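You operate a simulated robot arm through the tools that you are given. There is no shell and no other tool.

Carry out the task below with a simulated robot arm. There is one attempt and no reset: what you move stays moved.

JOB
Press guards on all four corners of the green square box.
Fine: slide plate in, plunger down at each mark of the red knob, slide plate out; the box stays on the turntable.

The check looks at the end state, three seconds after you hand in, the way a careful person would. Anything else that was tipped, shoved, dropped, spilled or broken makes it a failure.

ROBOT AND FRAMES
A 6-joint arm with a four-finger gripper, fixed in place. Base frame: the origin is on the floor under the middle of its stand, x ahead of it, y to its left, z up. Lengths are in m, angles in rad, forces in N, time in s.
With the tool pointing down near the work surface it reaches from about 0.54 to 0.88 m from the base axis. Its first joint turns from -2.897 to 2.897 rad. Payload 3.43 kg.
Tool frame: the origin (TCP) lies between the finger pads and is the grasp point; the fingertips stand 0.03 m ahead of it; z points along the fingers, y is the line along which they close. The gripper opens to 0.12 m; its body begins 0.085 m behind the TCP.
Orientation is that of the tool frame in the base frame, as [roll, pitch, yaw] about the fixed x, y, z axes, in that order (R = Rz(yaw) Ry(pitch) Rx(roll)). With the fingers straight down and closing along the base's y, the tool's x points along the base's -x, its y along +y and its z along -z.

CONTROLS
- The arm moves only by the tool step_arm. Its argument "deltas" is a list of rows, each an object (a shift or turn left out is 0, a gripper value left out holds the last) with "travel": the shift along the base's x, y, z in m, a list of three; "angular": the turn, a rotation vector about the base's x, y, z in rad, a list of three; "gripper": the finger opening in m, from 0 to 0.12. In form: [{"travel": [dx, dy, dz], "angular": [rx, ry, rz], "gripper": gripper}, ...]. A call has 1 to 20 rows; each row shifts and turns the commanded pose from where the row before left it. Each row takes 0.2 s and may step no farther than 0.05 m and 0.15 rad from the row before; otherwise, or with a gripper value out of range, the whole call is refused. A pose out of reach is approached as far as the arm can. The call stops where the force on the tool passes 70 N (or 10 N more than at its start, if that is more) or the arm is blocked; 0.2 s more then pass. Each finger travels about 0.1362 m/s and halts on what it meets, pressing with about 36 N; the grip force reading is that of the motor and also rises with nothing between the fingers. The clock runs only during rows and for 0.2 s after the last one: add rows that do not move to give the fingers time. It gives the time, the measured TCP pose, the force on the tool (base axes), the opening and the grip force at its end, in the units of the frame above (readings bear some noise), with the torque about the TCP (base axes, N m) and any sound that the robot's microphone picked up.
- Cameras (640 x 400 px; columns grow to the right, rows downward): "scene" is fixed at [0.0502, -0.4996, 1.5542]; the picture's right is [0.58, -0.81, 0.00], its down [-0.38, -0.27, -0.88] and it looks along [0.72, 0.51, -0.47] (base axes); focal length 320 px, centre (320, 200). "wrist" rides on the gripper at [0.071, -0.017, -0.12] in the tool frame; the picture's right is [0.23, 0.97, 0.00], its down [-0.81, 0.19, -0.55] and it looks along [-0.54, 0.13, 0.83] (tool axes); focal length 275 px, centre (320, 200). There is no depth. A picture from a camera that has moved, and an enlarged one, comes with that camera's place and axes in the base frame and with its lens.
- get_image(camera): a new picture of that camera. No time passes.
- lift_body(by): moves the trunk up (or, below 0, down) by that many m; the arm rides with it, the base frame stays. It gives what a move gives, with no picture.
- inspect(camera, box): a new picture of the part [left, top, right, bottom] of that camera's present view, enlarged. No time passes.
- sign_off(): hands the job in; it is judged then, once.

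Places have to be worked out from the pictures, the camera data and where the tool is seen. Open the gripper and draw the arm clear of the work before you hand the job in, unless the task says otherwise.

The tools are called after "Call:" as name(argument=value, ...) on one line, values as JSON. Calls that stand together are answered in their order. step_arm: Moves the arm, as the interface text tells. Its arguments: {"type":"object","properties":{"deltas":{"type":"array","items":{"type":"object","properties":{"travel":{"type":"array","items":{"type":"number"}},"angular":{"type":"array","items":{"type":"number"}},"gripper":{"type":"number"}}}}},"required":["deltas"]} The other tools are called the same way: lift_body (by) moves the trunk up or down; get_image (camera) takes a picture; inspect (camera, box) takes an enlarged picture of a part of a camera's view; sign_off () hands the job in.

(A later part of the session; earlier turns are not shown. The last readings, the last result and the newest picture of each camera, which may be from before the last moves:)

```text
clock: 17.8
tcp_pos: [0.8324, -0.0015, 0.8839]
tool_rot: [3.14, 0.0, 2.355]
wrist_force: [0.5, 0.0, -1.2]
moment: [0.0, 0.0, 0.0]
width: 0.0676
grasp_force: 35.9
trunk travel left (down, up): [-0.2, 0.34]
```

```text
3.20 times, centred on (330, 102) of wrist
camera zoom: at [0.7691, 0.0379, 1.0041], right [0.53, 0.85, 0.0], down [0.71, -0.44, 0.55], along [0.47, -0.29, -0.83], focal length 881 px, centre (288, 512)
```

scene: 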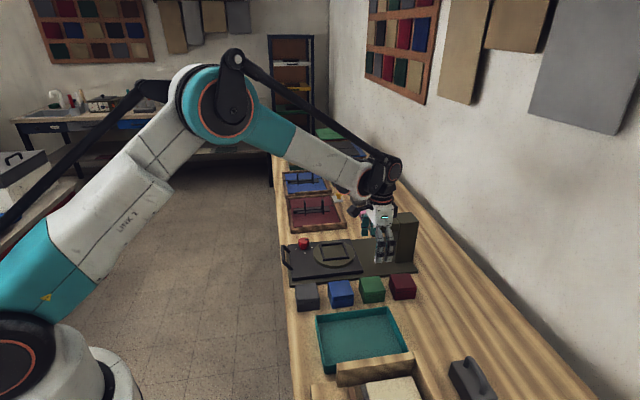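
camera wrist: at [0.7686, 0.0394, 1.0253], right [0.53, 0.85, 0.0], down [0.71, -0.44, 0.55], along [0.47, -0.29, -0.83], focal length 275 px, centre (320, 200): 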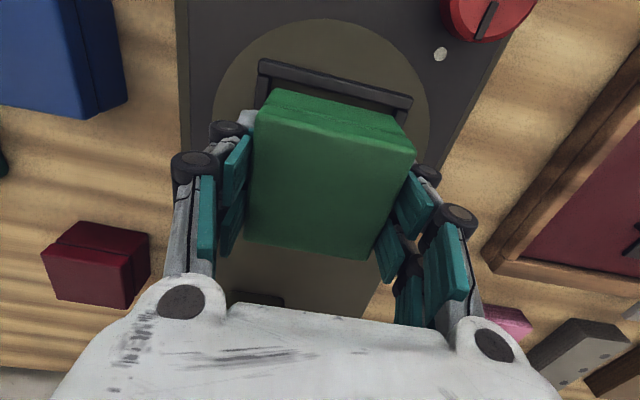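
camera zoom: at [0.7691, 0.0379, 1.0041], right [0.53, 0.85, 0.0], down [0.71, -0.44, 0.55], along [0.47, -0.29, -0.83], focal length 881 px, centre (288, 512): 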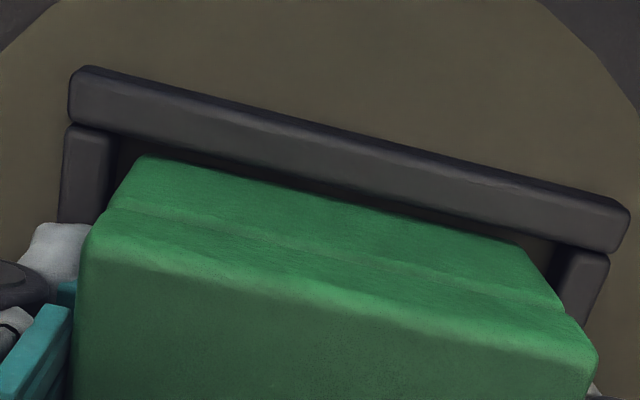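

The box is entering the frame, centred with small gaps on all visible sides. I continue down gently until I feel contact.

Call:
step_arm(deltas=[{"travel": [0, 0, -0.002]}, {"travel": [0, 0, -0.002]}, {}])

Call:
inspect(camera="scene", box=[315, 225, 365, 265])

```text
clock: 18.6
tcp_pos: [0.8329, -0.0004, 0.8811]
tool_rot: [3.139, 0.003, 2.357]
wrist_force: [15.1, -1.2, 38.7]
moment: [-0.51, 0.31, 0.0]
width: 0.0675
grasp_force: 35.9
trunk travel left (down, up): [-0.2, 0.34]
```

```text
10.00 times, centred on (340, 245) of scene
camera zoom: at [0.0502, -0.4996, 1.5542], right [0.58, -0.81, 0.0], down [-0.38, -0.27, -0.88], along [0.72, 0.51, -0.47], focal length 3197 px, centre (120, -250)
```

zoom: 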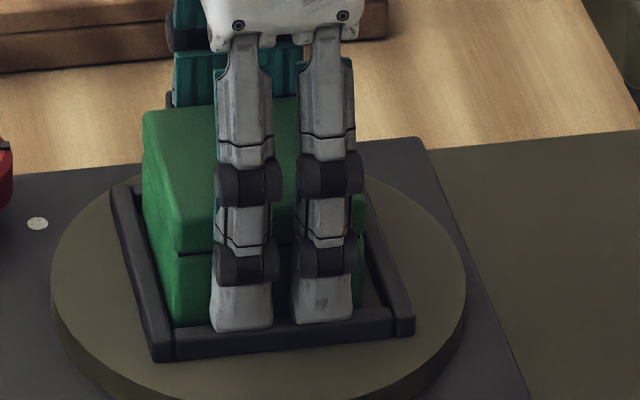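

There is 39 N of upward contact at TCP z 0.881. I back off 1.5 mm to relieve it and check the fit in the frame from the wrist view before releasing.

Call:
step_arm(deltas=[{"travel": [0, 0, 0.0015]}, {}])

Call:
inspect(camera="wrist", box=[230, 40, 430, 165])

Call:
inspect(camera="scene", box=[325, 235, 360, 263])

```text
clock: 19.2
tcp_pos: [0.832, -0.0016, 0.8824]
tool_rot: [3.139, 0.0, 2.356]
wrist_force: [17.4, -2.5, 34.5]
moment: [-0.39, -0.06, -0.01]
width: 0.0676
grasp_force: 36.1
trunk travel left (down, up): [-0.2, 0.34]
```

```text
3.20 times, centred on (330, 102) of wrist
camera zoom: at [0.7683, 0.0382, 1.003], right [0.53, 0.85, 0.0], down [0.71, -0.44, 0.55], along [0.47, -0.29, -0.83], focal length 881 px, centre (288, 512)
```

zoom: 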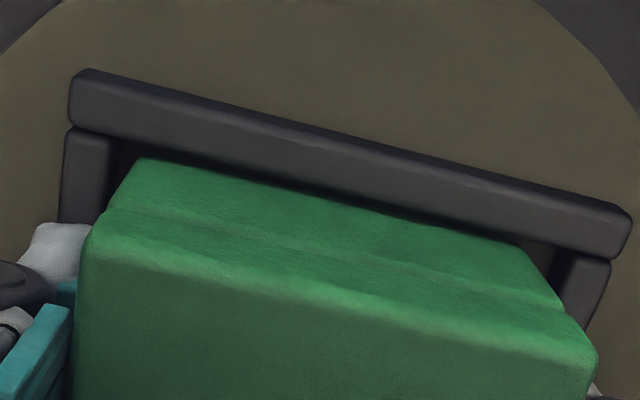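

```text
14.29 times, centred on (342, 249) of scene
camera zoom: at [0.0502, -0.4996, 1.5542], right [0.58, -0.81, 0.0], down [-0.38, -0.27, -0.88], along [0.72, 0.51, -0.47], focal length 4567 px, centre (-1, -500)
```

zoom: 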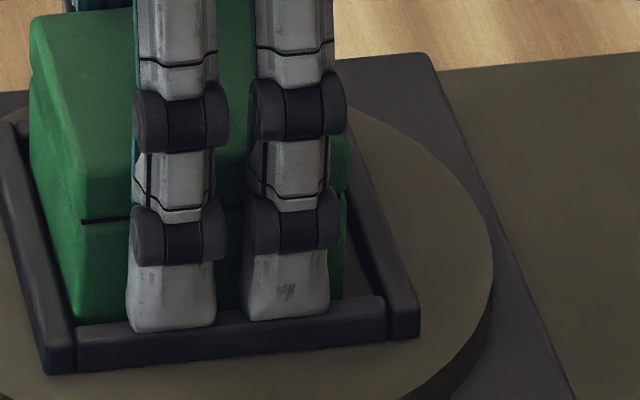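

The force is still about 35 N, probably the fingertips resting on the frame bars or the box seated. I raise in small steps to see where the force drops.

Call:
step_arm(deltas=[{"travel": [0, 0, 0.001]}, {}])

Call:
step_arm(deltas=[{"travel": [0, 0, 0.001]}, {}])

Call:
inspect(camera="scene", box=[325, 235, 360, 263])

```text
clock: 19.8
tcp_pos: [0.8313, -0.0008, 0.8828]
tool_rot: [3.141, -0.002, 2.355]
wrist_force: [8.5, -3.0, 16.1]
moment: [-0.09, -0.29, -0.01]
width: 0.0676
grasp_force: 36.1
trunk travel left (down, up): [-0.2, 0.34]
```

```text
clock: 20.4
tcp_pos: [0.8335, -0.0006, 0.8828]
tool_rot: [-3.141, 0.0, 2.357]
wrist_force: [-2.1, -2.4, 2.8]
moment: [0.02, -0.07, -0.04]
width: 0.0672
grasp_force: 35.7
trunk travel left (down, up): [-0.2, 0.34]
```

```text
14.29 times, centred on (342, 249) of scene
camera zoom: at [0.0502, -0.4996, 1.5542], right [0.58, -0.81, 0.0], down [-0.38, -0.27, -0.88], along [0.72, 0.51, -0.47], focal length 4567 px, centre (-1, -500)
```

zoom: 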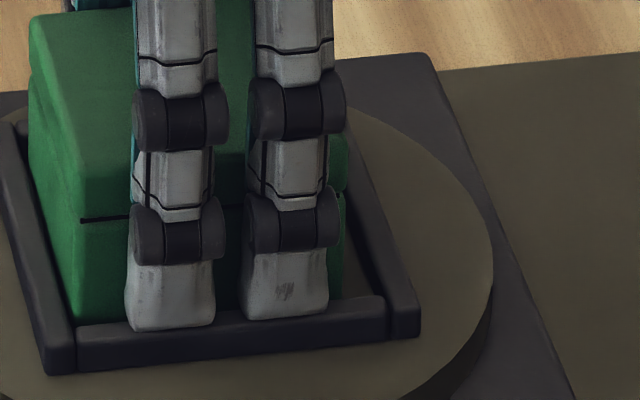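

The force has dropped to about 3 N, so the box is just resting. I open the fingers a little and look.

Call:
step_arm(deltas=[{"gripper": 0.072}, {"gripper": 0.078}, {"gripper": 0.084}, {"gripper": 0.088}, {}])

Call:
get_image(camera="wrist")

Call:
inspect(camera="scene", box=[315, 225, 365, 265])

```text
clock: 21.6
tcp_pos: [0.8327, 0.0003, 0.8826]
tool_rot: [-3.14, 0.001, 2.357]
wrist_force: [0.1, 0.3, -0.2]
moment: [-0.02, 0.0, -0.01]
width: 0.0879
grasp_force: 0.0
trunk travel left (down, up): [-0.2, 0.34]
```

```text
taken
camera wrist: at [0.7693, 0.0383, 1.0036], right [0.53, 0.85, 0.0], down [0.71, -0.44, 0.55], along [0.47, -0.29, -0.83], focal length 275 px, centre (320, 200)
```

wrist: 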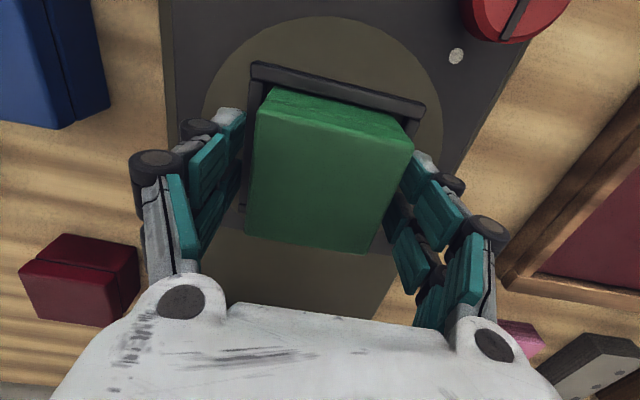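

```text
10.00 times, centred on (340, 245) of scene
camera zoom: at [0.0502, -0.4996, 1.5542], right [0.58, -0.81, 0.0], down [-0.38, -0.27, -0.88], along [0.72, 0.51, -0.47], focal length 3197 px, centre (120, -250)
```

zoom: 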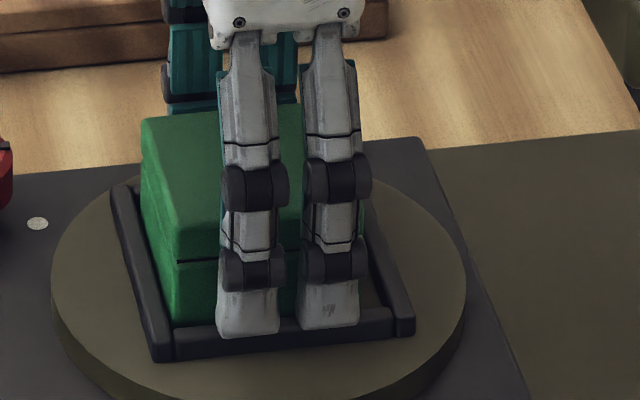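

The box settled a few mm into the frame, level. I raise the gripper straight up to clear it and verify.

Call:
step_arm(deltas=[{"travel": [0, 0, 0.01]}, {"travel": [0, 0, 0.03]}, {"travel": [0, 0, 0.04]}, {"travel": [0, 0, 0.045]}, {"travel": [-0.02, 0.02, 0.03]}, {"travel": [-0.03, 0.03, 0]}, {}])

Call:
get_image(camera="wrist")

Call:
inspect(camera="scene", box=[275, 200, 435, 300])

```text
clock: 23.2
tcp_pos: [0.7841, 0.0508, 1.0381]
tool_rot: [-3.141, 0.0, 2.356]
wrist_force: [0.3, -0.6, 0.7]
moment: [0.0, 0.03, -0.02]
width: 0.088
grasp_force: 0.0
trunk travel left (down, up): [-0.2, 0.34]
```

```text
taken
camera wrist: at [0.7211, 0.0893, 1.1597], right [0.53, 0.85, 0.0], down [0.71, -0.44, 0.55], along [0.47, -0.29, -0.83], focal length 275 px, centre (320, 200)
```

wrist: 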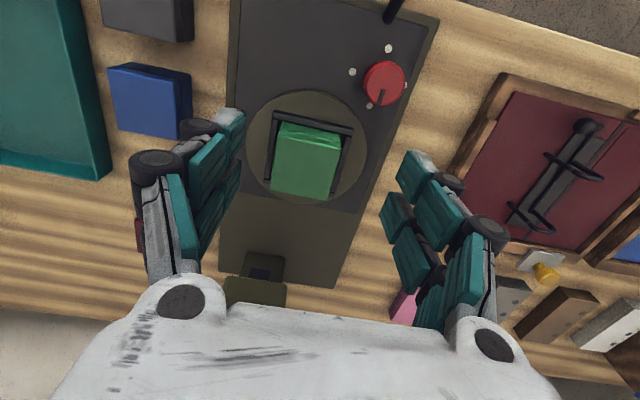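

```text
4.00 times, centred on (355, 250) of scene
camera zoom: at [0.0502, -0.4996, 1.5542], right [0.58, -0.81, 0.0], down [-0.38, -0.27, -0.88], along [0.72, 0.51, -0.47], focal length 1279 px, centre (180, 0)
```

zoom: 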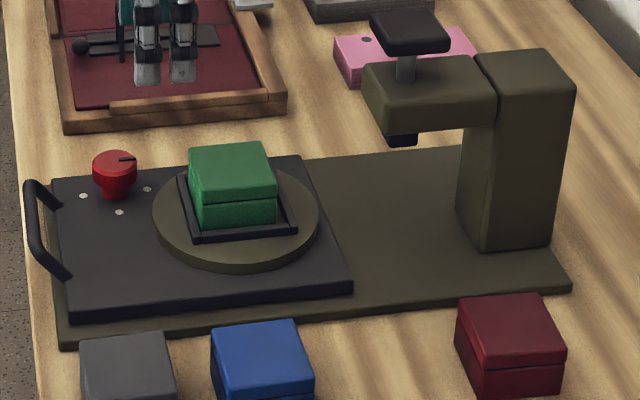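

The green box sits inside the frame. I zoom in on it, the knob and the handle for precise positions.

Call:
inspect(camera="wrist", box=[230, 90, 390, 190])

Call:
inspect(camera="scene", box=[310, 225, 370, 270])

Call:
inspect(camera="wrist", box=[320, 0, 480, 110])

```text
4.00 times, centred on (310, 140) of wrist
camera zoom: at [0.7211, 0.0893, 1.1597], right [0.53, 0.85, 0.0], down [0.71, -0.44, 0.55], along [0.47, -0.29, -0.83], focal length 1101 px, centre (360, 440)
```

zoom: 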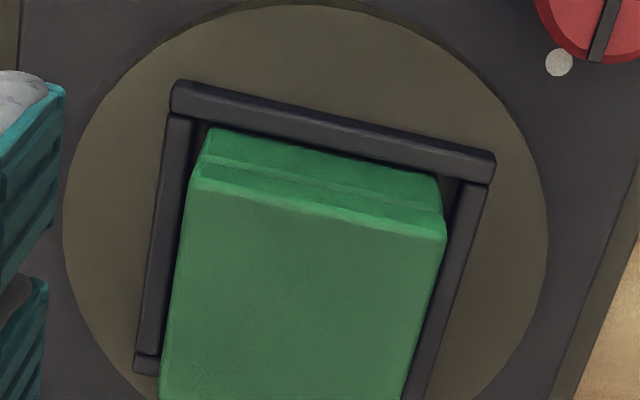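

```text
8.89 times, centred on (340, 248) of scene
camera zoom: at [0.0502, -0.4996, 1.5542], right [0.58, -0.81, 0.0], down [-0.38, -0.27, -0.88], along [0.72, 0.51, -0.47], focal length 2842 px, centre (142, -222)
```

zoom: 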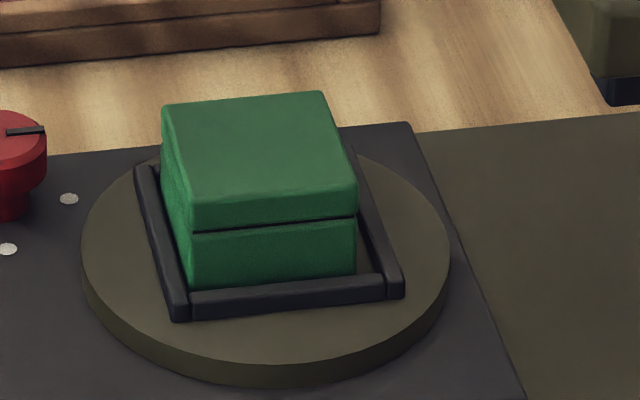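

```text
3.64 times, centred on (400, 55) of wrist
camera zoom: at [0.7211, 0.0893, 1.1597], right [0.53, 0.85, 0.0], down [0.71, -0.44, 0.55], along [0.47, -0.29, -0.83], focal length 1001 px, centre (29, 727)
```

zoom: 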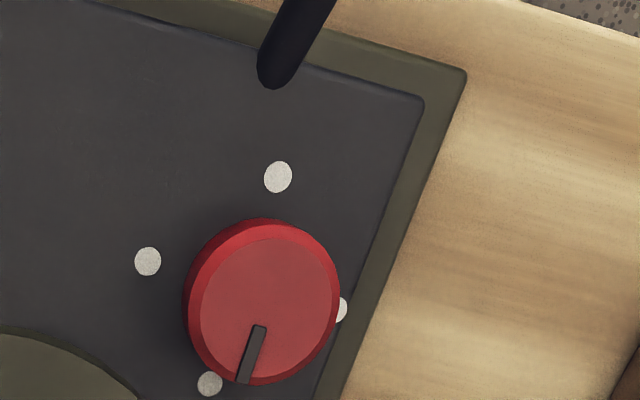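

The box sits properly in its frame, with the knob pointer at the +v mark. Next is the handle: I rotate the tool by +90° so the fingers close along v (the slide direction), and hover over the handle bar.

Call:
step_arm(deltas=[{"travel": [-0.007, 0.0072, -0.0034], "angular": [0, 0, 0.1428]}, {"travel": [-0.007, 0.0072, -0.0034], "angular": [0, 0, 0.1428]}, {"travel": [-0.007, 0.0072, -0.0034], "angular": [0, 0, 0.1428]}, {"travel": [-0.007, 0.0072, -0.0034], "angular": [0, 0, 0.1428]}, {"travel": [-0.007, 0.0072, -0.0034], "angular": [0, 0, 0.1428]}, {"travel": [-0.007, 0.0072, -0.0034], "angular": [0, 0, 0.1428]}, {"travel": [-0.007, 0.0072, -0.0034], "angular": [0, 0, 0.1428]}, {"travel": [-0.007, 0.0072, -0.0034], "angular": [0, 0, 0.1428]}, {"travel": [-0.007, 0.0072, -0.0034], "angular": [0, 0, 0.1428]}, {"travel": [-0.007, 0.0072, -0.0034], "angular": [0, 0, 0.1428]}, {"travel": [-0.007, 0.0072, -0.0034], "angular": [0, 0, 0.1428], "gripper": 0.05}, {"gripper": 0.05}, {}])

Call:
get_image(camera="wrist")

Call:
get_image(camera="scene")

```text
clock: 26.0
tcp_pos: [0.707, 0.1292, 0.9997]
tool_rot: [3.141, -0.001, -2.356]
wrist_force: [-0.2, -0.1, 0.4]
moment: [0.0, -0.04, 0.04]
width: 0.0501
grasp_force: 0.0
trunk travel left (down, up): [-0.2, 0.34]
```

```text
taken
camera wrist: at [0.6668, 0.0664, 1.1205], right [-0.85, 0.53, 0.0], down [0.44, 0.71, 0.55], along [0.29, 0.47, -0.83], focal length 275 px, centre (320, 200)
```

wrist: 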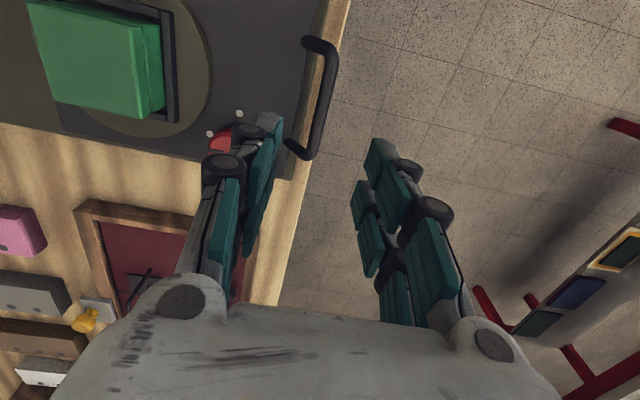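

```text
taken
```

scene: 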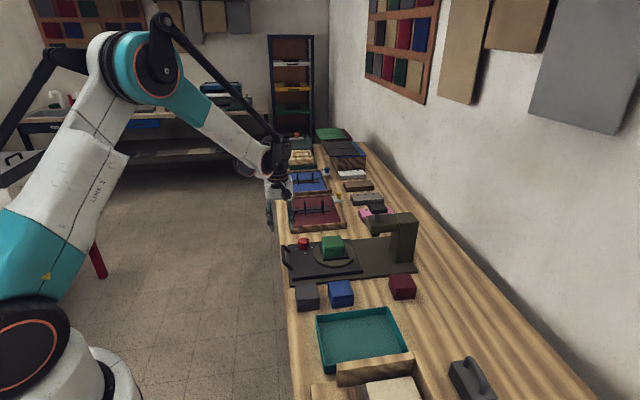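

I zoom in on the handle from this viewpoint.

Call:
inspect(camera="wrist", box=[210, 20, 410, 170])

Call:
inspect(camera="scene", box=[270, 225, 330, 285])

```text
2.67 times, centred on (310, 95) of wrist
camera zoom: at [0.6668, 0.0664, 1.1205], right [-0.85, 0.53, 0.0], down [0.44, 0.71, 0.55], along [0.29, 0.47, -0.83], focal length 734 px, centre (347, 480)
```

zoom: 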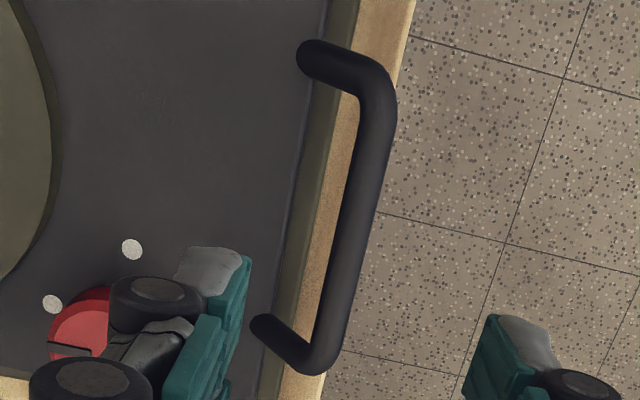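

```text
6.67 times, centred on (300, 255) of scene
camera zoom: at [0.0502, -0.4996, 1.5542], right [0.58, -0.81, 0.0], down [-0.38, -0.27, -0.88], along [0.72, 0.51, -0.47], focal length 2132 px, centre (453, -167)
```

zoom: 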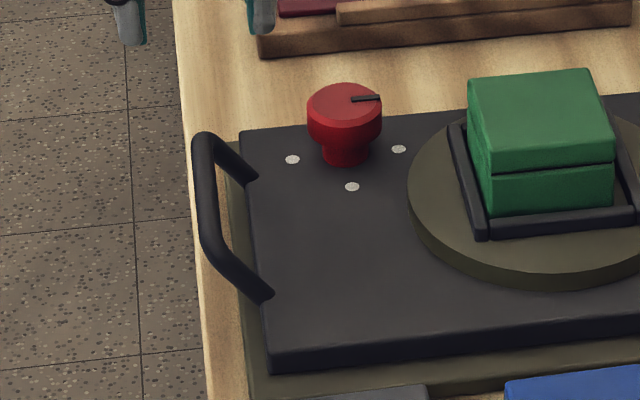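

The bar is at v≈0.4065, spanning u 0.545–0.64, at z≈0.846. I shift 2 mm toward −v and descend to straddle the bar, with tips just above the plate surface.

Call:
step_arm(deltas=[{"travel": [-0.0015, 0.0015, -0.03]}, {"travel": [0, 0, -0.04]}, {"travel": [0, 0, -0.03]}, {"travel": [0, 0, -0.02]}, {"travel": [0, 0, -0.01]}, {}])

Call:
get_image(camera="wrist")

Call:
inspect(camera="scene", box=[265, 200, 345, 270])

```text
clock: 27.4
tcp_pos: [0.7043, 0.1293, 0.871]
tool_rot: [-3.14, 0.001, -2.359]
wrist_force: [-0.1, 0.9, -0.3]
moment: [0.0, 0.0, -0.02]
width: 0.0502
grasp_force: 0.1
trunk travel left (down, up): [-0.2, 0.34]
```

```text
taken
camera wrist: at [0.6648, 0.0671, 0.9916], right [-0.85, 0.53, 0.0], down [0.44, 0.71, 0.55], along [0.29, 0.47, -0.83], focal length 275 px, centre (320, 200)
```

wrist: 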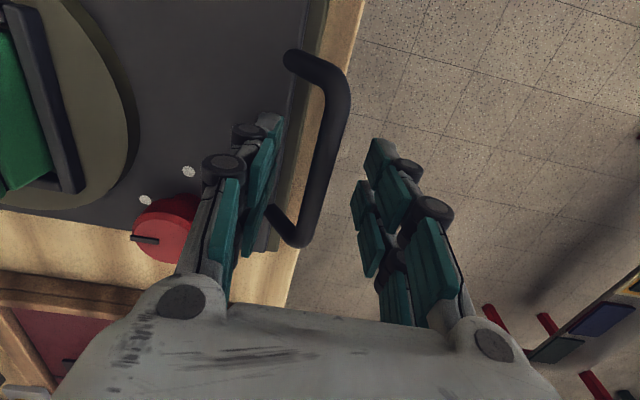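

```text
5.71 times, centred on (305, 235) of scene
camera zoom: at [0.0502, -0.4996, 1.5542], right [0.58, -0.81, 0.0], down [-0.38, -0.27, -0.88], along [0.72, 0.51, -0.47], focal length 1827 px, centre (406, 0)
```

zoom: 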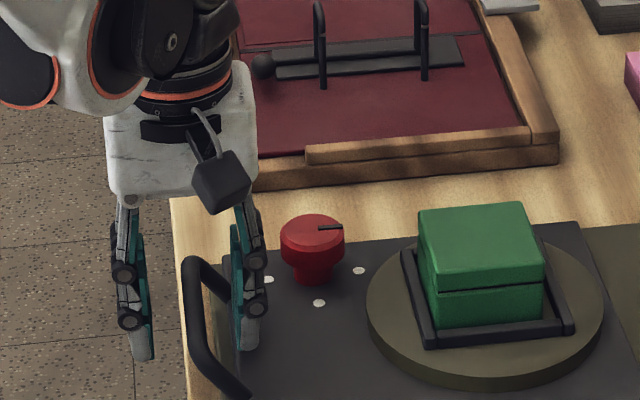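

The bar is between the finger pairs. I close gently on it.

Call:
step_arm(deltas=[{"gripper": 0.04}, {"gripper": 0.03}, {"gripper": 0.022}, {"gripper": 0.015}, {"gripper": 0.008}, {}, {}])

Call:
get_image(camera="wrist")

Call:
inspect(camera="scene", box=[265, 200, 345, 270])

```text
clock: 29.0
tcp_pos: [0.705, 0.1287, 0.8705]
tool_rot: [3.139, 0.0, -2.358]
wrist_force: [10.1, -6.9, -0.2]
moment: [0.07, -0.28, 1.26]
width: 0.0109
grasp_force: 44.5
trunk travel left (down, up): [-0.2, 0.34]
```

```text
taken
camera wrist: at [0.6657, 0.0662, 0.9915], right [-0.85, 0.53, 0.0], down [0.44, 0.71, 0.55], along [0.29, 0.47, -0.83], focal length 275 px, centre (320, 200)
```

wrist: 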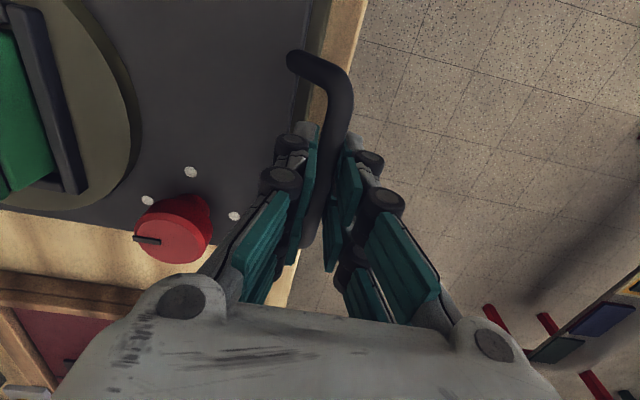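

```text
5.71 times, centred on (305, 235) of scene
camera zoom: at [0.0502, -0.4996, 1.5542], right [0.58, -0.81, 0.0], down [-0.38, -0.27, -0.88], along [0.72, 0.51, -0.47], focal length 1827 px, centre (406, 0)
```

zoom: 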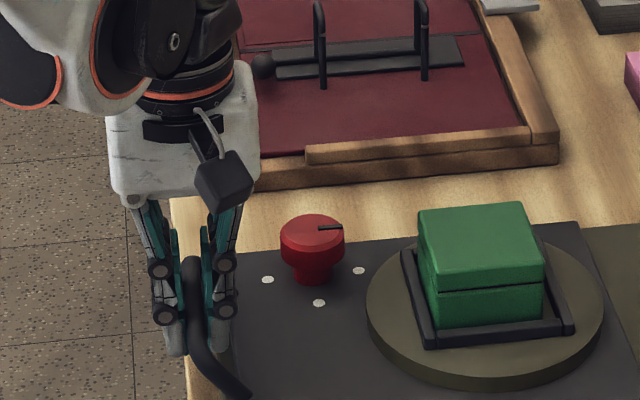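

The bar is held at 0.011 m. I slide the plate inward along +v in small steps, watching the force.

Call:
step_arm(deltas=[{"travel": [0.0071, -0.0071, 0]}, {"travel": [0.0071, -0.0071, 0]}, {"travel": [0.0071, -0.0071, 0]}, {"travel": [0.0071, -0.0071, 0]}, {}])

Call:
inspect(camera="scene", box=[265, 190, 425, 300])

```text
clock: 30.2
tcp_pos: [0.7335, 0.101, 0.8702]
tool_rot: [3.141, 0.001, -2.358]
wrist_force: [-9.6, -6.6, -6.8]
moment: [-1.06, 0.96, 1.2]
width: 0.0112
grasp_force: 44.0
trunk travel left (down, up): [-0.2, 0.34]
```

```text
3.64 times, centred on (345, 245) of scene
camera zoom: at [0.0502, -0.4996, 1.5542], right [0.58, -0.81, 0.0], down [-0.38, -0.27, -0.88], along [0.72, 0.51, -0.47], focal length 1163 px, centre (229, 36)
```

zoom: 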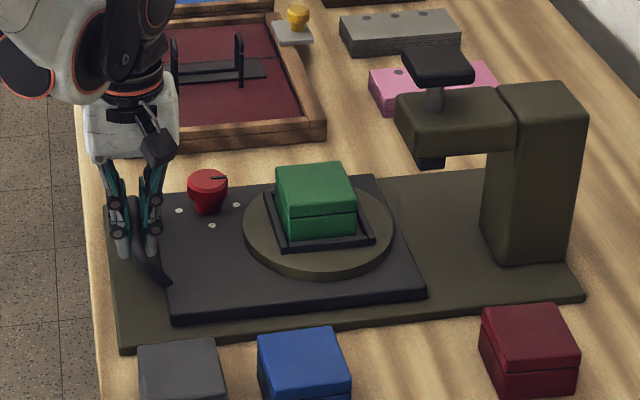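

The plate slides cleanly and the base stays put. I continue inward.

Call:
step_arm(deltas=[{"travel": [0.0071, -0.0071, 0]}, {"travel": [0.0071, -0.0071, 0]}, {"travel": [0.0071, -0.0071, 0]}, {"travel": [0.0071, -0.0071, 0]}, {"travel": [0.0071, -0.0071, 0]}, {}])

Call:
inspect(camera="scene", box=[265, 190, 425, 300])

```text
clock: 31.6
tcp_pos: [0.7686, 0.064, 0.8706]
tool_rot: [3.141, 0.0, -2.359]
wrist_force: [-13.8, -13.0, -14.4]
moment: [-0.59, 0.51, 1.23]
width: 0.011
grasp_force: 44.7
trunk travel left (down, up): [-0.2, 0.34]
```

```text
3.64 times, centred on (345, 245) of scene
camera zoom: at [0.0502, -0.4996, 1.5542], right [0.58, -0.81, 0.0], down [-0.38, -0.27, -0.88], along [0.72, 0.51, -0.47], focal length 1163 px, centre (229, 36)
```

zoom: 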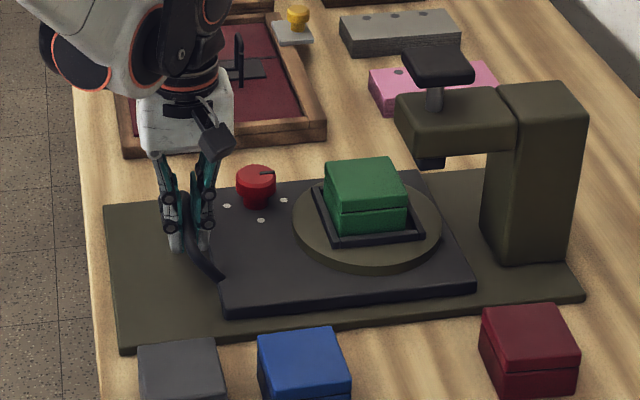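

It is still sliding. A small lateral and vertical load is building up at the tool, so I add a tiny correction and continue toward the stop.

Call:
step_arm(deltas=[{"travel": [0.0065, -0.0077, -0.0005]}, {"travel": [0.0065, -0.0077, -0.0005]}, {"travel": [0.0071, -0.0071, 0]}, {}])

Call:
inspect(camera="scene", box=[265, 190, 425, 300])

```text
clock: 32.8
tcp_pos: [0.7834, 0.0499, 0.8704]
tool_rot: [3.129, -0.002, -2.35]
wrist_force: [-23.8, 21.3, -0.2]
moment: [0.55, 0.09, 0.55]
width: 0.0111
grasp_force: 44.9
trunk travel left (down, up): [-0.2, 0.34]
stopped in row 4: the force on the tool passed its limit at 72 N (the readings are from after the stop); the commanded pose is now the measured one
```

```text
3.64 times, centred on (345, 245) of scene
camera zoom: at [0.0502, -0.4996, 1.5542], right [0.58, -0.81, 0.0], down [-0.38, -0.27, -0.88], along [0.72, 0.51, -0.47], focal length 1163 px, centre (229, 36)
```

zoom: 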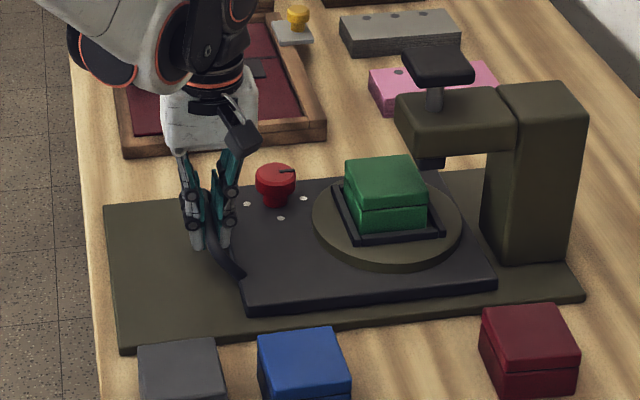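

The plate hit its stop after 0.111 m of travel. The turntable centre is now near v 0.698, which puts a box corner right under the plunger. I release the handle and rise clear.

Call:
step_arm(deltas=[{"gripper": 0.02}, {"gripper": 0.035}, {"gripper": 0.05}, {}, {"travel": [0, 0, 0.03]}, {"travel": [0, 0, 0.04]}, {"travel": [0, 0, 0.04]}, {"travel": [0, 0, 0.04]}, {}])

Call:
inspect(camera="scene", box=[265, 190, 425, 300])

Call:
get_image(camera="wrist")

```text
clock: 34.8
tcp_pos: [0.788, 0.0477, 1.02]
tool_rot: [3.134, -0.002, -2.354]
wrist_force: [0.7, -0.7, -0.2]
moment: [0.01, 0.0, 0.02]
width: 0.0501
grasp_force: 0.1
trunk travel left (down, up): [-0.2, 0.34]
```

```text
3.64 times, centred on (345, 245) of scene
camera zoom: at [0.0502, -0.4996, 1.5542], right [0.58, -0.81, 0.0], down [-0.38, -0.27, -0.88], along [0.72, 0.51, -0.47], focal length 1163 px, centre (229, 36)
```

zoom: 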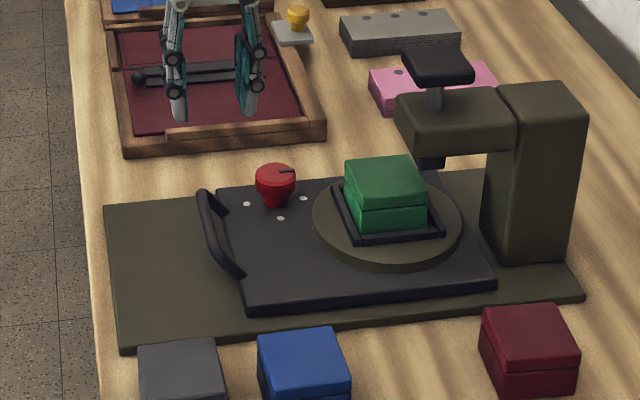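

```text
taken
camera wrist: at [0.7487, -0.0158, 1.1407], right [-0.85, 0.52, 0.01], down [0.44, 0.71, 0.55], along [0.28, 0.47, -0.83], focal length 275 px, centre (320, 200)
```

wrist: 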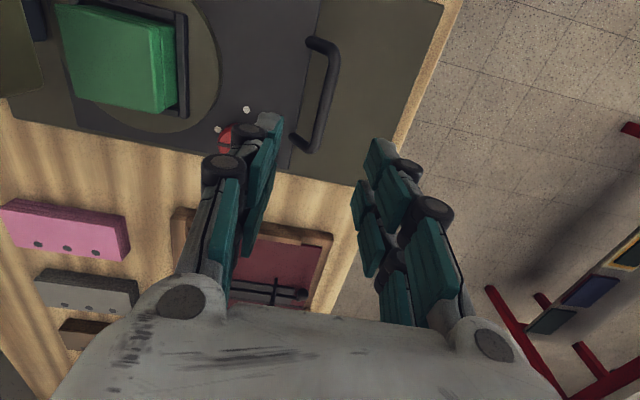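

The plate stays in. Now I go to the plunger: close the fingers, rise to z 1.12, and move over the cap at about (0.911, −0.1155), which also tests the reach.

Call:
step_arm(deltas=[{"travel": [0, 0, 0.04], "angular": [-0.0054, -0.0054, 0], "gripper": 0.02}, {"travel": [0, 0, 0.04], "gripper": 0.0}, {"travel": [0, 0, 0.02]}, {"travel": [0.0246, -0.0326, 0]}, {"travel": [0.0246, -0.0326, 0]}, {"travel": [0.0246, -0.0326, 0]}, {"travel": [0.0246, -0.0326, 0]}, {"travel": [0.0246, -0.0326, 0]}, {}, {}])

Call:
get_image(camera="wrist")

Call:
inspect(camera="scene", box=[320, 150, 440, 270])

```text
clock: 37.0
tcp_pos: [0.9058, -0.1167, 1.1209]
tool_rot: [3.14, -0.001, -2.354]
wrist_force: [-0.5, 0.4, 0.3]
moment: [0.0, 0.0, -0.01]
width: 0.0004
grasp_force: 33.3
out of reach, approached as far as the arm can: row 8
trunk travel left (down, up): [-0.2, 0.34]
```

```text
taken
camera wrist: at [0.8669, -0.1776, 1.2417], right [-0.85, 0.52, 0.0], down [0.44, 0.71, 0.55], along [0.29, 0.47, -0.83], focal length 275 px, centre (320, 200)
```

wrist: 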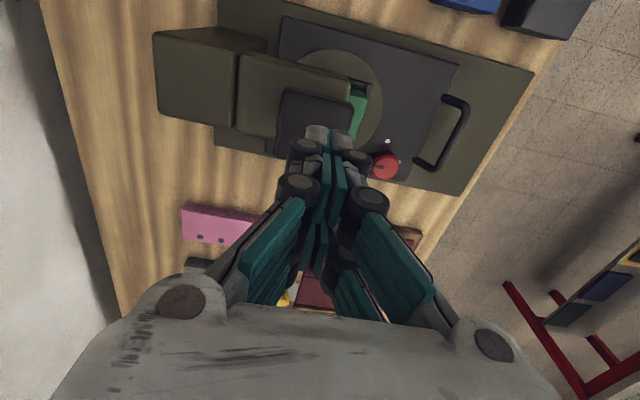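

```text
3.33 times, centred on (380, 210) of scene
camera zoom: at [0.0502, -0.4996, 1.5542], right [0.58, -0.81, 0.0], down [-0.38, -0.27, -0.88], along [0.72, 0.51, -0.47], focal length 1066 px, centre (120, 167)
```

zoom: 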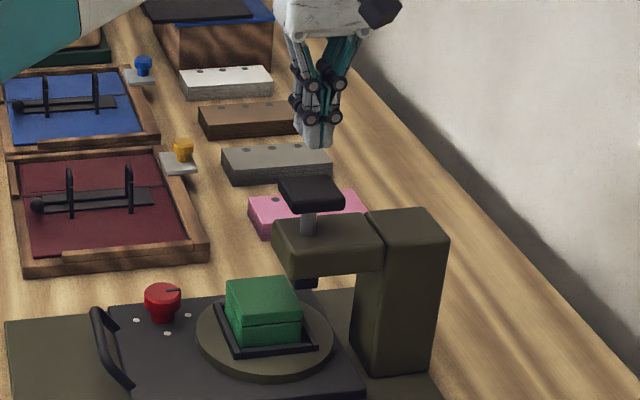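

The tips are above the cap, but this is right at the reach limit. Lowering the trunk brings the shoulder nearer to working height and should extend the reach. I first raise the tool by 0.15 m and then lower the trunk by 0.15 m.

Call:
step_arm(deltas=[{"travel": [-0.005, 0, 0.04]}, {"travel": [-0.005, 0, 0.04]}, {"travel": [-0.005, 0, 0.04]}, {"travel": [-0.005, 0, 0.04]}, {}])

Call:
lift_body(by=-0.15)

Call:
get_image(camera="scene")

```text
clock: 38.2
tcp_pos: [0.8728, -0.1135, 1.2434]
tool_rot: [3.139, -0.002, -2.354]
wrist_force: [0.2, -0.2, -0.9]
moment: [0.0, 0.05, 0.03]
width: 0.0002
grasp_force: 32.7
out of reach, approached as far as the arm can: row 2, 3, 4
trunk travel left (down, up): [-0.2, 0.34]
```

```text
clock: 39.9
tcp_pos: [0.8718, -0.1131, 1.0952]
tool_rot: [3.141, -0.002, -2.353]
wrist_force: [0.7, -0.7, 0.2]
moment: [0.02, 0.0, -0.01]
width: 0.0
grasp_force: 33.4
trunk travel left (down, up): [-0.05, 0.49]
```

```text
taken
```

scene: 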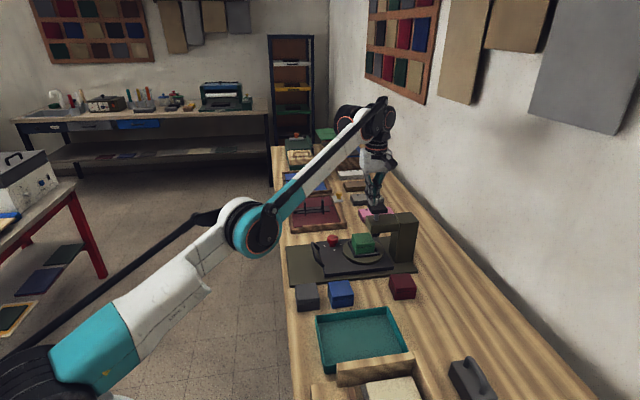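

That showed the opposite: reach shrinks with tool height, so the optimum is around TCP z≈1.0 at the original trunk height. I raise the trunk back to +0.04 net, which centres the reach on the plunger's working height.

Call:
lift_body(by=0.19)

Call:
step_arm(deltas=[{"travel": [-0.01, 0, -0.04]}, {"travel": [0, 0, -0.04]}, {"travel": [0, 0, -0.04]}, {"travel": [0, 0, -0.03]}, {}])

```text
clock: 42.0
tcp_pos: [0.8731, -0.1123, 1.2838]
tool_rot: [3.138, -0.002, -2.355]
wrist_force: [1.6, -0.4, -0.4]
moment: [0.0, 0.03, 0.01]
width: 0.0003
grasp_force: 33.3
trunk travel left (down, up): [-0.24, 0.3]
```

```text
clock: 43.2
tcp_pos: [0.9071, -0.1191, 1.1507]
tool_rot: [3.137, -0.005, -2.356]
wrist_force: [0.2, 0.4, 0.5]
moment: [0.01, 0.0, -0.01]
width: 0.0001
grasp_force: 33.4
out of reach, approached as far as the arm can: row 1, 2, 3, 4
trunk travel left (down, up): [-0.24, 0.3]
```

The readings are odd near the reach limit. I hold still for a moment to see where the arm settles before going further.

Call:
step_arm(deltas=[{}, {}])

Call:
inspect(camera="scene", box=[320, 130, 440, 270])

```text
clock: 43.8
tcp_pos: [0.9075, -0.1193, 1.1511]
tool_rot: [3.139, -0.002, -2.354]
wrist_force: [-0.2, -0.7, 0.4]
moment: [-0.01, -0.03, -0.01]
width: 0.0001
grasp_force: 33.7
trunk travel left (down, up): [-0.24, 0.3]
```

```text
2.86 times, centred on (380, 200) of scene
camera zoom: at [0.0502, -0.4996, 1.5542], right [0.58, -0.81, 0.0], down [-0.38, -0.27, -0.88], along [0.72, 0.51, -0.47], focal length 914 px, centre (149, 200)
```

zoom: 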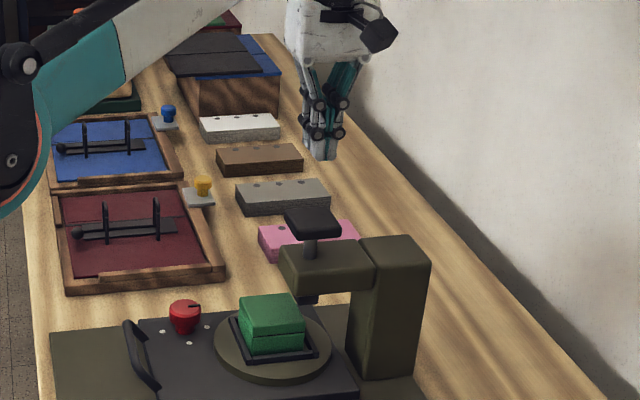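

It settled at radius 0.915, essentially a straight arm. It is better to press with the tool tilted outward so the wrist stays well inside its reach. I pull back, turn the yaw to face radially, and tilt the fingers about 0.45 rad outward.

Call:
step_arm(deltas=[{"travel": [-0.03, 0.004, 0]}, {"travel": [-0.03, 0.004, 0], "angular": [0, 0, -0.13]}, {"angular": [0, 0, -0.13]}, {"angular": [0, 0, -0.13]}, {"angular": [0, 0, -0.13]}, {"angular": [0, 0, -0.13]}, {"angular": [0, 0, -0.13]}, {"angular": [0, 0, -0.133]}, {"angular": [-0.0141, -0.1116, 0]}, {"angular": [-0.0141, -0.1116, 0]}, {"angular": [-0.0141, -0.1116, 0]}, {"angular": [-0.0141, -0.1116, 0]}, {}, {}])

Call:
get_image(camera="wrist")

Call:
inspect(camera="scene", box=[320, 130, 440, 270])

```text
clock: 46.8
tcp_pos: [1.0051, -0.1324, 1.1966]
tool_rot: [3.141, 0.445, 3.016]
wrist_force: [0.0, -0.9, 0.7]
moment: [-0.01, -0.02, 0.04]
width: 0.0002
grasp_force: 33.1
out of reach, approached as far as the arm can: row 1, 2, 9, 10, 11, 12
trunk travel left (down, up): [-0.24, 0.3]
```

```text
taken
camera wrist: at [0.8864, -0.1343, 1.275], right [-0.08, 0.99, -0.1], down [0.51, 0.13, 0.85], along [0.85, 0.02, -0.52], focal length 275 px, centre (320, 200)
```

wrist: 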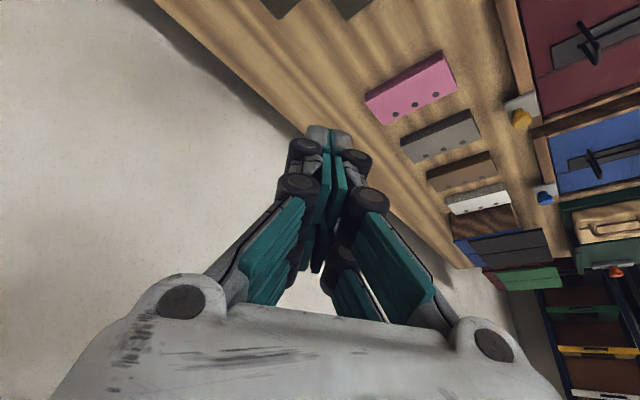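

```text
2.86 times, centred on (380, 200) of scene
camera zoom: at [0.0502, -0.4996, 1.5542], right [0.58, -0.81, 0.0], down [-0.38, -0.27, -0.88], along [0.72, 0.51, -0.47], focal length 914 px, centre (149, 200)
```

zoom: 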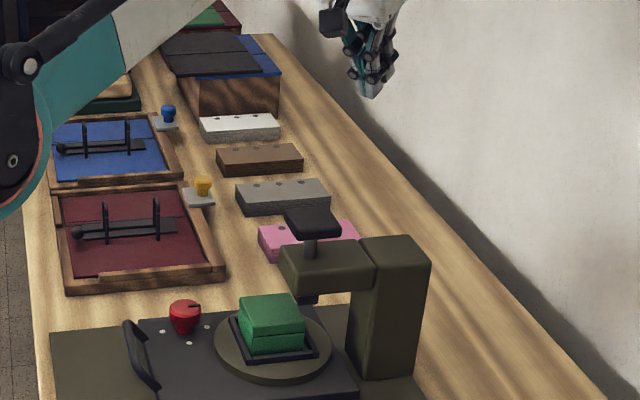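

The arm seems to be stuck stretched straight, with the commanded pose being approached only along the reach boundary. It is clear of everything, so I command moves inward and see how it responds.

Call:
step_arm(deltas=[{"travel": [-0.03, 0.004, 0]}, {"travel": [-0.03, 0.004, 0]}, {}])

Call:
get_image(camera="scene")

```text
clock: 47.6
tcp_pos: [1.0023, -0.132, 1.2089]
tool_rot: [3.14, 0.444, 3.017]
wrist_force: [-0.7, -0.4, -0.3]
moment: [-0.01, -0.01, -0.03]
width: 0.0
grasp_force: 33.3
out of reach, approached as far as the arm can: row 1, 2
trunk travel left (down, up): [-0.24, 0.3]
```

```text
taken
```

scene: 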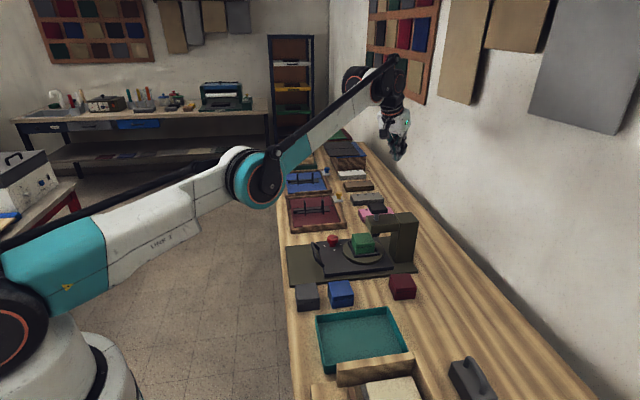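

The pattern fits an arm locked at the straight-elbow singularity: the commanded point is inside reach, but the elbow isn't folding. I first command outward, which relaxes the elbow to straight. Then I roll the tool inward while retracting, which should fold the elbow the right way. It stays high and clear of everything.

Call:
step_arm(deltas=[{"travel": [0.0446, -0.0057, 0]}, {"travel": [0.0446, -0.0057, 0]}, {"travel": [0.0446, -0.0057, 0]}, {"travel": [0.0446, -0.0057, 0]}, {"travel": [0.0446, -0.0057, 0]}, {"travel": [0.0446, -0.0057, 0]}, {"travel": [-0.0443, 0.0056, -0.0108], "angular": [0.0151, 0.119, 0]}, {"travel": [-0.0454, 0.0058, -0.0076], "angular": [0.0151, 0.119, 0]}, {"travel": [-0.0461, 0.0058, -0.0042], "angular": [0.0151, 0.119, 0]}, {"travel": [-0.0464, 0.0059, -0.0007], "angular": [0.0151, 0.119, 0]}, {"travel": [-0.0463, 0.0059, 0.0027], "angular": [0.0151, 0.119, 0]}, {"travel": [-0.0457, 0.0058, 0.0061], "angular": [0.0151, 0.119, 0]}, {}])

Call:
get_image(camera="scene")

```text
clock: 50.4
tcp_pos: [0.8325, -0.1099, 1.1928]
tool_rot: [3.141, -0.276, 3.017]
wrist_force: [0.0, 0.6, 0.7]
moment: [-0.03, 0.01, -0.01]
width: 0.0
grasp_force: 33.5
out of reach, approached as far as the arm can: row 1, 2, 3, 4, 5, 6, 7, 8, 9, 10, 11, 12
trunk travel left (down, up): [-0.24, 0.3]
```

```text
taken
```

scene: 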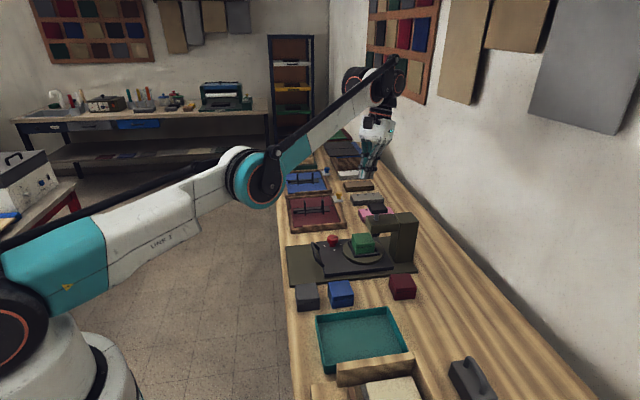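

The arm is still on the boundary. Its elbow is probably sitting at or slightly past straight, so plain inward steps can't fold it. I try short combinations (tool roll inward, then maximum inward steps) while staying high and clear.

Call:
step_arm(deltas=[{"angular": [0.0186, 0.147, 0]}, {"travel": [-0.049, 0.0062, 0]}, {"travel": [-0.049, 0.0062, 0]}, {"travel": [-0.02, 0.0025, -0.045]}, {"travel": [-0.02, 0.0025, -0.045]}, {}])

Call:
get_image(camera="scene")

```text
clock: 51.8
tcp_pos: [0.7609, -0.103, 1.1101]
tool_rot: [3.14, -0.42, 3.014]
wrist_force: [0.7, -0.5, -0.7]
moment: [-0.01, 0.01, -0.05]
width: 0.0
grasp_force: 33.8
out of reach, approached as far as the arm can: row 1, 2, 3, 4
trunk travel left (down, up): [-0.24, 0.3]
```

```text
taken
```

scene: 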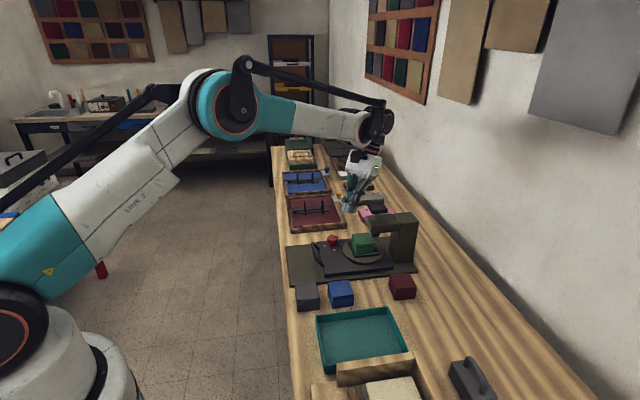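

It's free: the elbow is folded up again. Lesson noted: keep the wrist well inside reach. Now I tilt the tool outward in place at a safe height, then extend over the plunger cap.

Call:
step_arm(deltas=[{"travel": [0, 0, 0.025], "angular": [-0.0168, -0.1322, 0]}, {"travel": [0, 0, 0.025], "angular": [-0.0168, -0.1322, 0]}, {"angular": [-0.0168, -0.1322, 0]}, {"angular": [-0.0168, -0.1322, 0]}, {"angular": [-0.0168, -0.1322, 0]}, {"angular": [-0.0168, -0.1322, 0]}, {"travel": [0.038, -0.0032, 0]}, {"travel": [0.038, -0.0032, 0]}, {"travel": [0.038, -0.0032, 0]}, {"travel": [0.038, -0.0032, 0]}, {}, {}])

Call:
get_image(camera="wrist")

Call:
inspect(camera="scene", box=[320, 130, 440, 270])

```text
clock: 54.4
tcp_pos: [0.9183, -0.115, 1.1622]
tool_rot: [3.14, 0.378, 3.016]
wrist_force: [-0.5, 0.9, 0.0]
moment: [-0.01, 0.0, 0.04]
width: 0.0003
grasp_force: 33.2
trunk travel left (down, up): [-0.24, 0.3]
```

```text
taken
camera wrist: at [0.8047, -0.1173, 1.2485], right [-0.09, 0.99, -0.08], down [0.57, 0.12, 0.81], along [0.82, 0.03, -0.58], focal length 275 px, centre (320, 200)
```

wrist: 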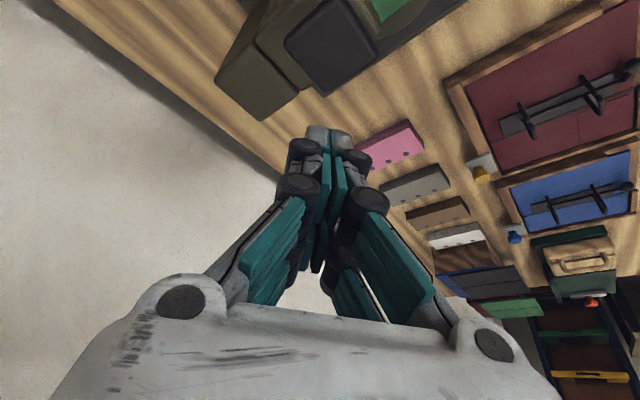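

```text
2.86 times, centred on (380, 200) of scene
camera zoom: at [0.0502, -0.4996, 1.5542], right [0.58, -0.81, 0.0], down [-0.38, -0.27, -0.88], along [0.72, 0.51, -0.47], focal length 914 px, centre (149, 200)
```

zoom: 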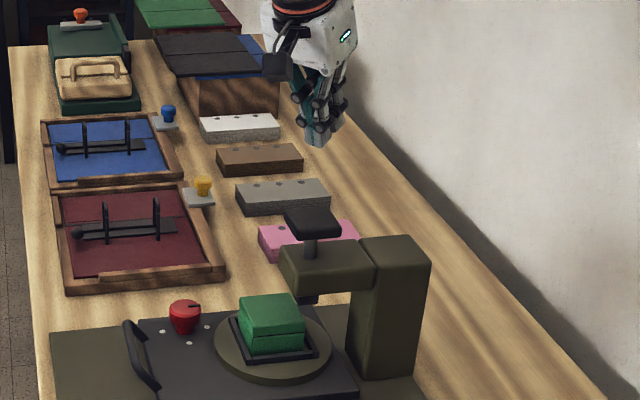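

The arm is healthy and the tips line up over the cap. I descend to just above it and then press slowly.

Call:
step_arm(deltas=[{"travel": [-0.003, 0, -0.03]}, {"travel": [0, 0, -0.03]}, {"travel": [0, 0, -0.015]}, {}])

Call:
inspect(camera="scene", box=[340, 170, 420, 270])

Call:
get_image(camera="wrist")

```text
clock: 55.4
tcp_pos: [0.913, -0.1141, 1.0867]
tool_rot: [3.142, 0.38, 3.016]
wrist_force: [0.1, 0.3, 0.5]
moment: [0.0, -0.02, 0.02]
width: 0.0
grasp_force: 33.2
trunk travel left (down, up): [-0.24, 0.3]
```

```text
4.00 times, centred on (380, 220) of scene
camera zoom: at [0.0502, -0.4996, 1.5542], right [0.58, -0.81, 0.0], down [-0.38, -0.27, -0.88], along [0.72, 0.51, -0.47], focal length 1279 px, centre (80, 120)
```

zoom: 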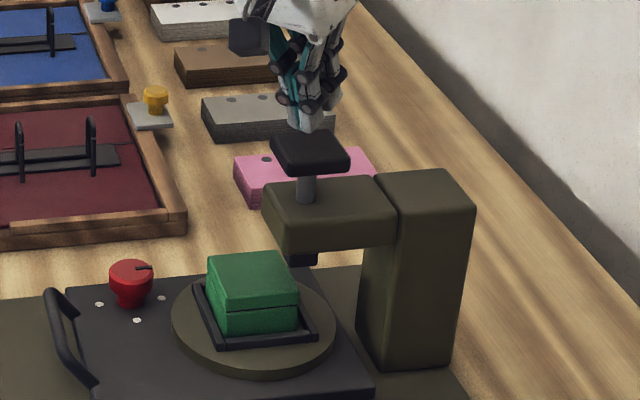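

```text
taken
camera wrist: at [0.8001, -0.1166, 1.1731], right [-0.09, 0.99, -0.08], down [0.57, 0.12, 0.81], along [0.82, 0.03, -0.58], focal length 275 px, centre (320, 200)
```

wrist: 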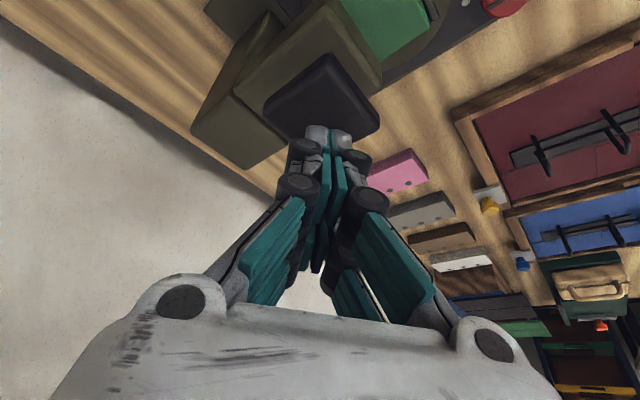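

The tips are centred over the cap. I press down gradually in small steps and read the forces.

Call:
step_arm(deltas=[{"travel": [0, 0, -0.007]}, {"travel": [0, 0, -0.005]}, {"travel": [0, 0, -0.005]}, {}])

Call:
step_arm(deltas=[{"travel": [0, 0, -0.004]}, {"travel": [0, 0, -0.004]}, {}])

Call:
inspect(camera="scene", box=[340, 170, 420, 270])

```text
clock: 56.4
tcp_pos: [0.9127, -0.1147, 1.0707]
tool_rot: [3.139, 0.378, 3.015]
wrist_force: [1.0, 0.5, 2.1]
moment: [0.05, -0.02, 0.0]
width: 0.0058
grasp_force: 32.8
trunk travel left (down, up): [-0.24, 0.3]
```

```text
clock: 57.2
tcp_pos: [0.9121, -0.114, 1.0628]
tool_rot: [3.141, 0.379, 3.014]
wrist_force: [1.6, -1.4, 4.1]
moment: [-0.04, 0.02, -0.02]
width: 0.0059
grasp_force: 33.8
trunk travel left (down, up): [-0.24, 0.3]
```

```text
4.00 times, centred on (380, 220) of scene
camera zoom: at [0.0502, -0.4996, 1.5542], right [0.58, -0.81, 0.0], down [-0.38, -0.27, -0.88], along [0.72, 0.51, -0.47], focal length 1279 px, centre (80, 120)
```

zoom: 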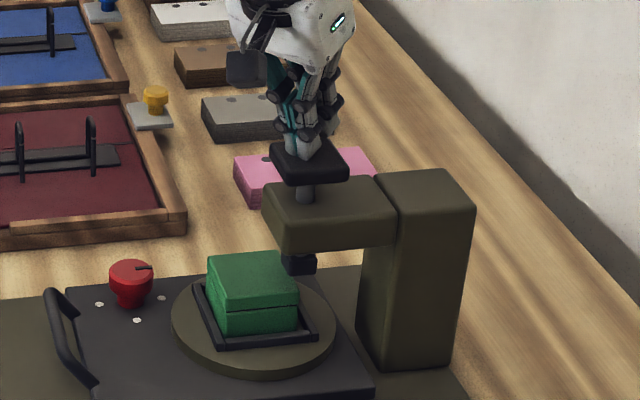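

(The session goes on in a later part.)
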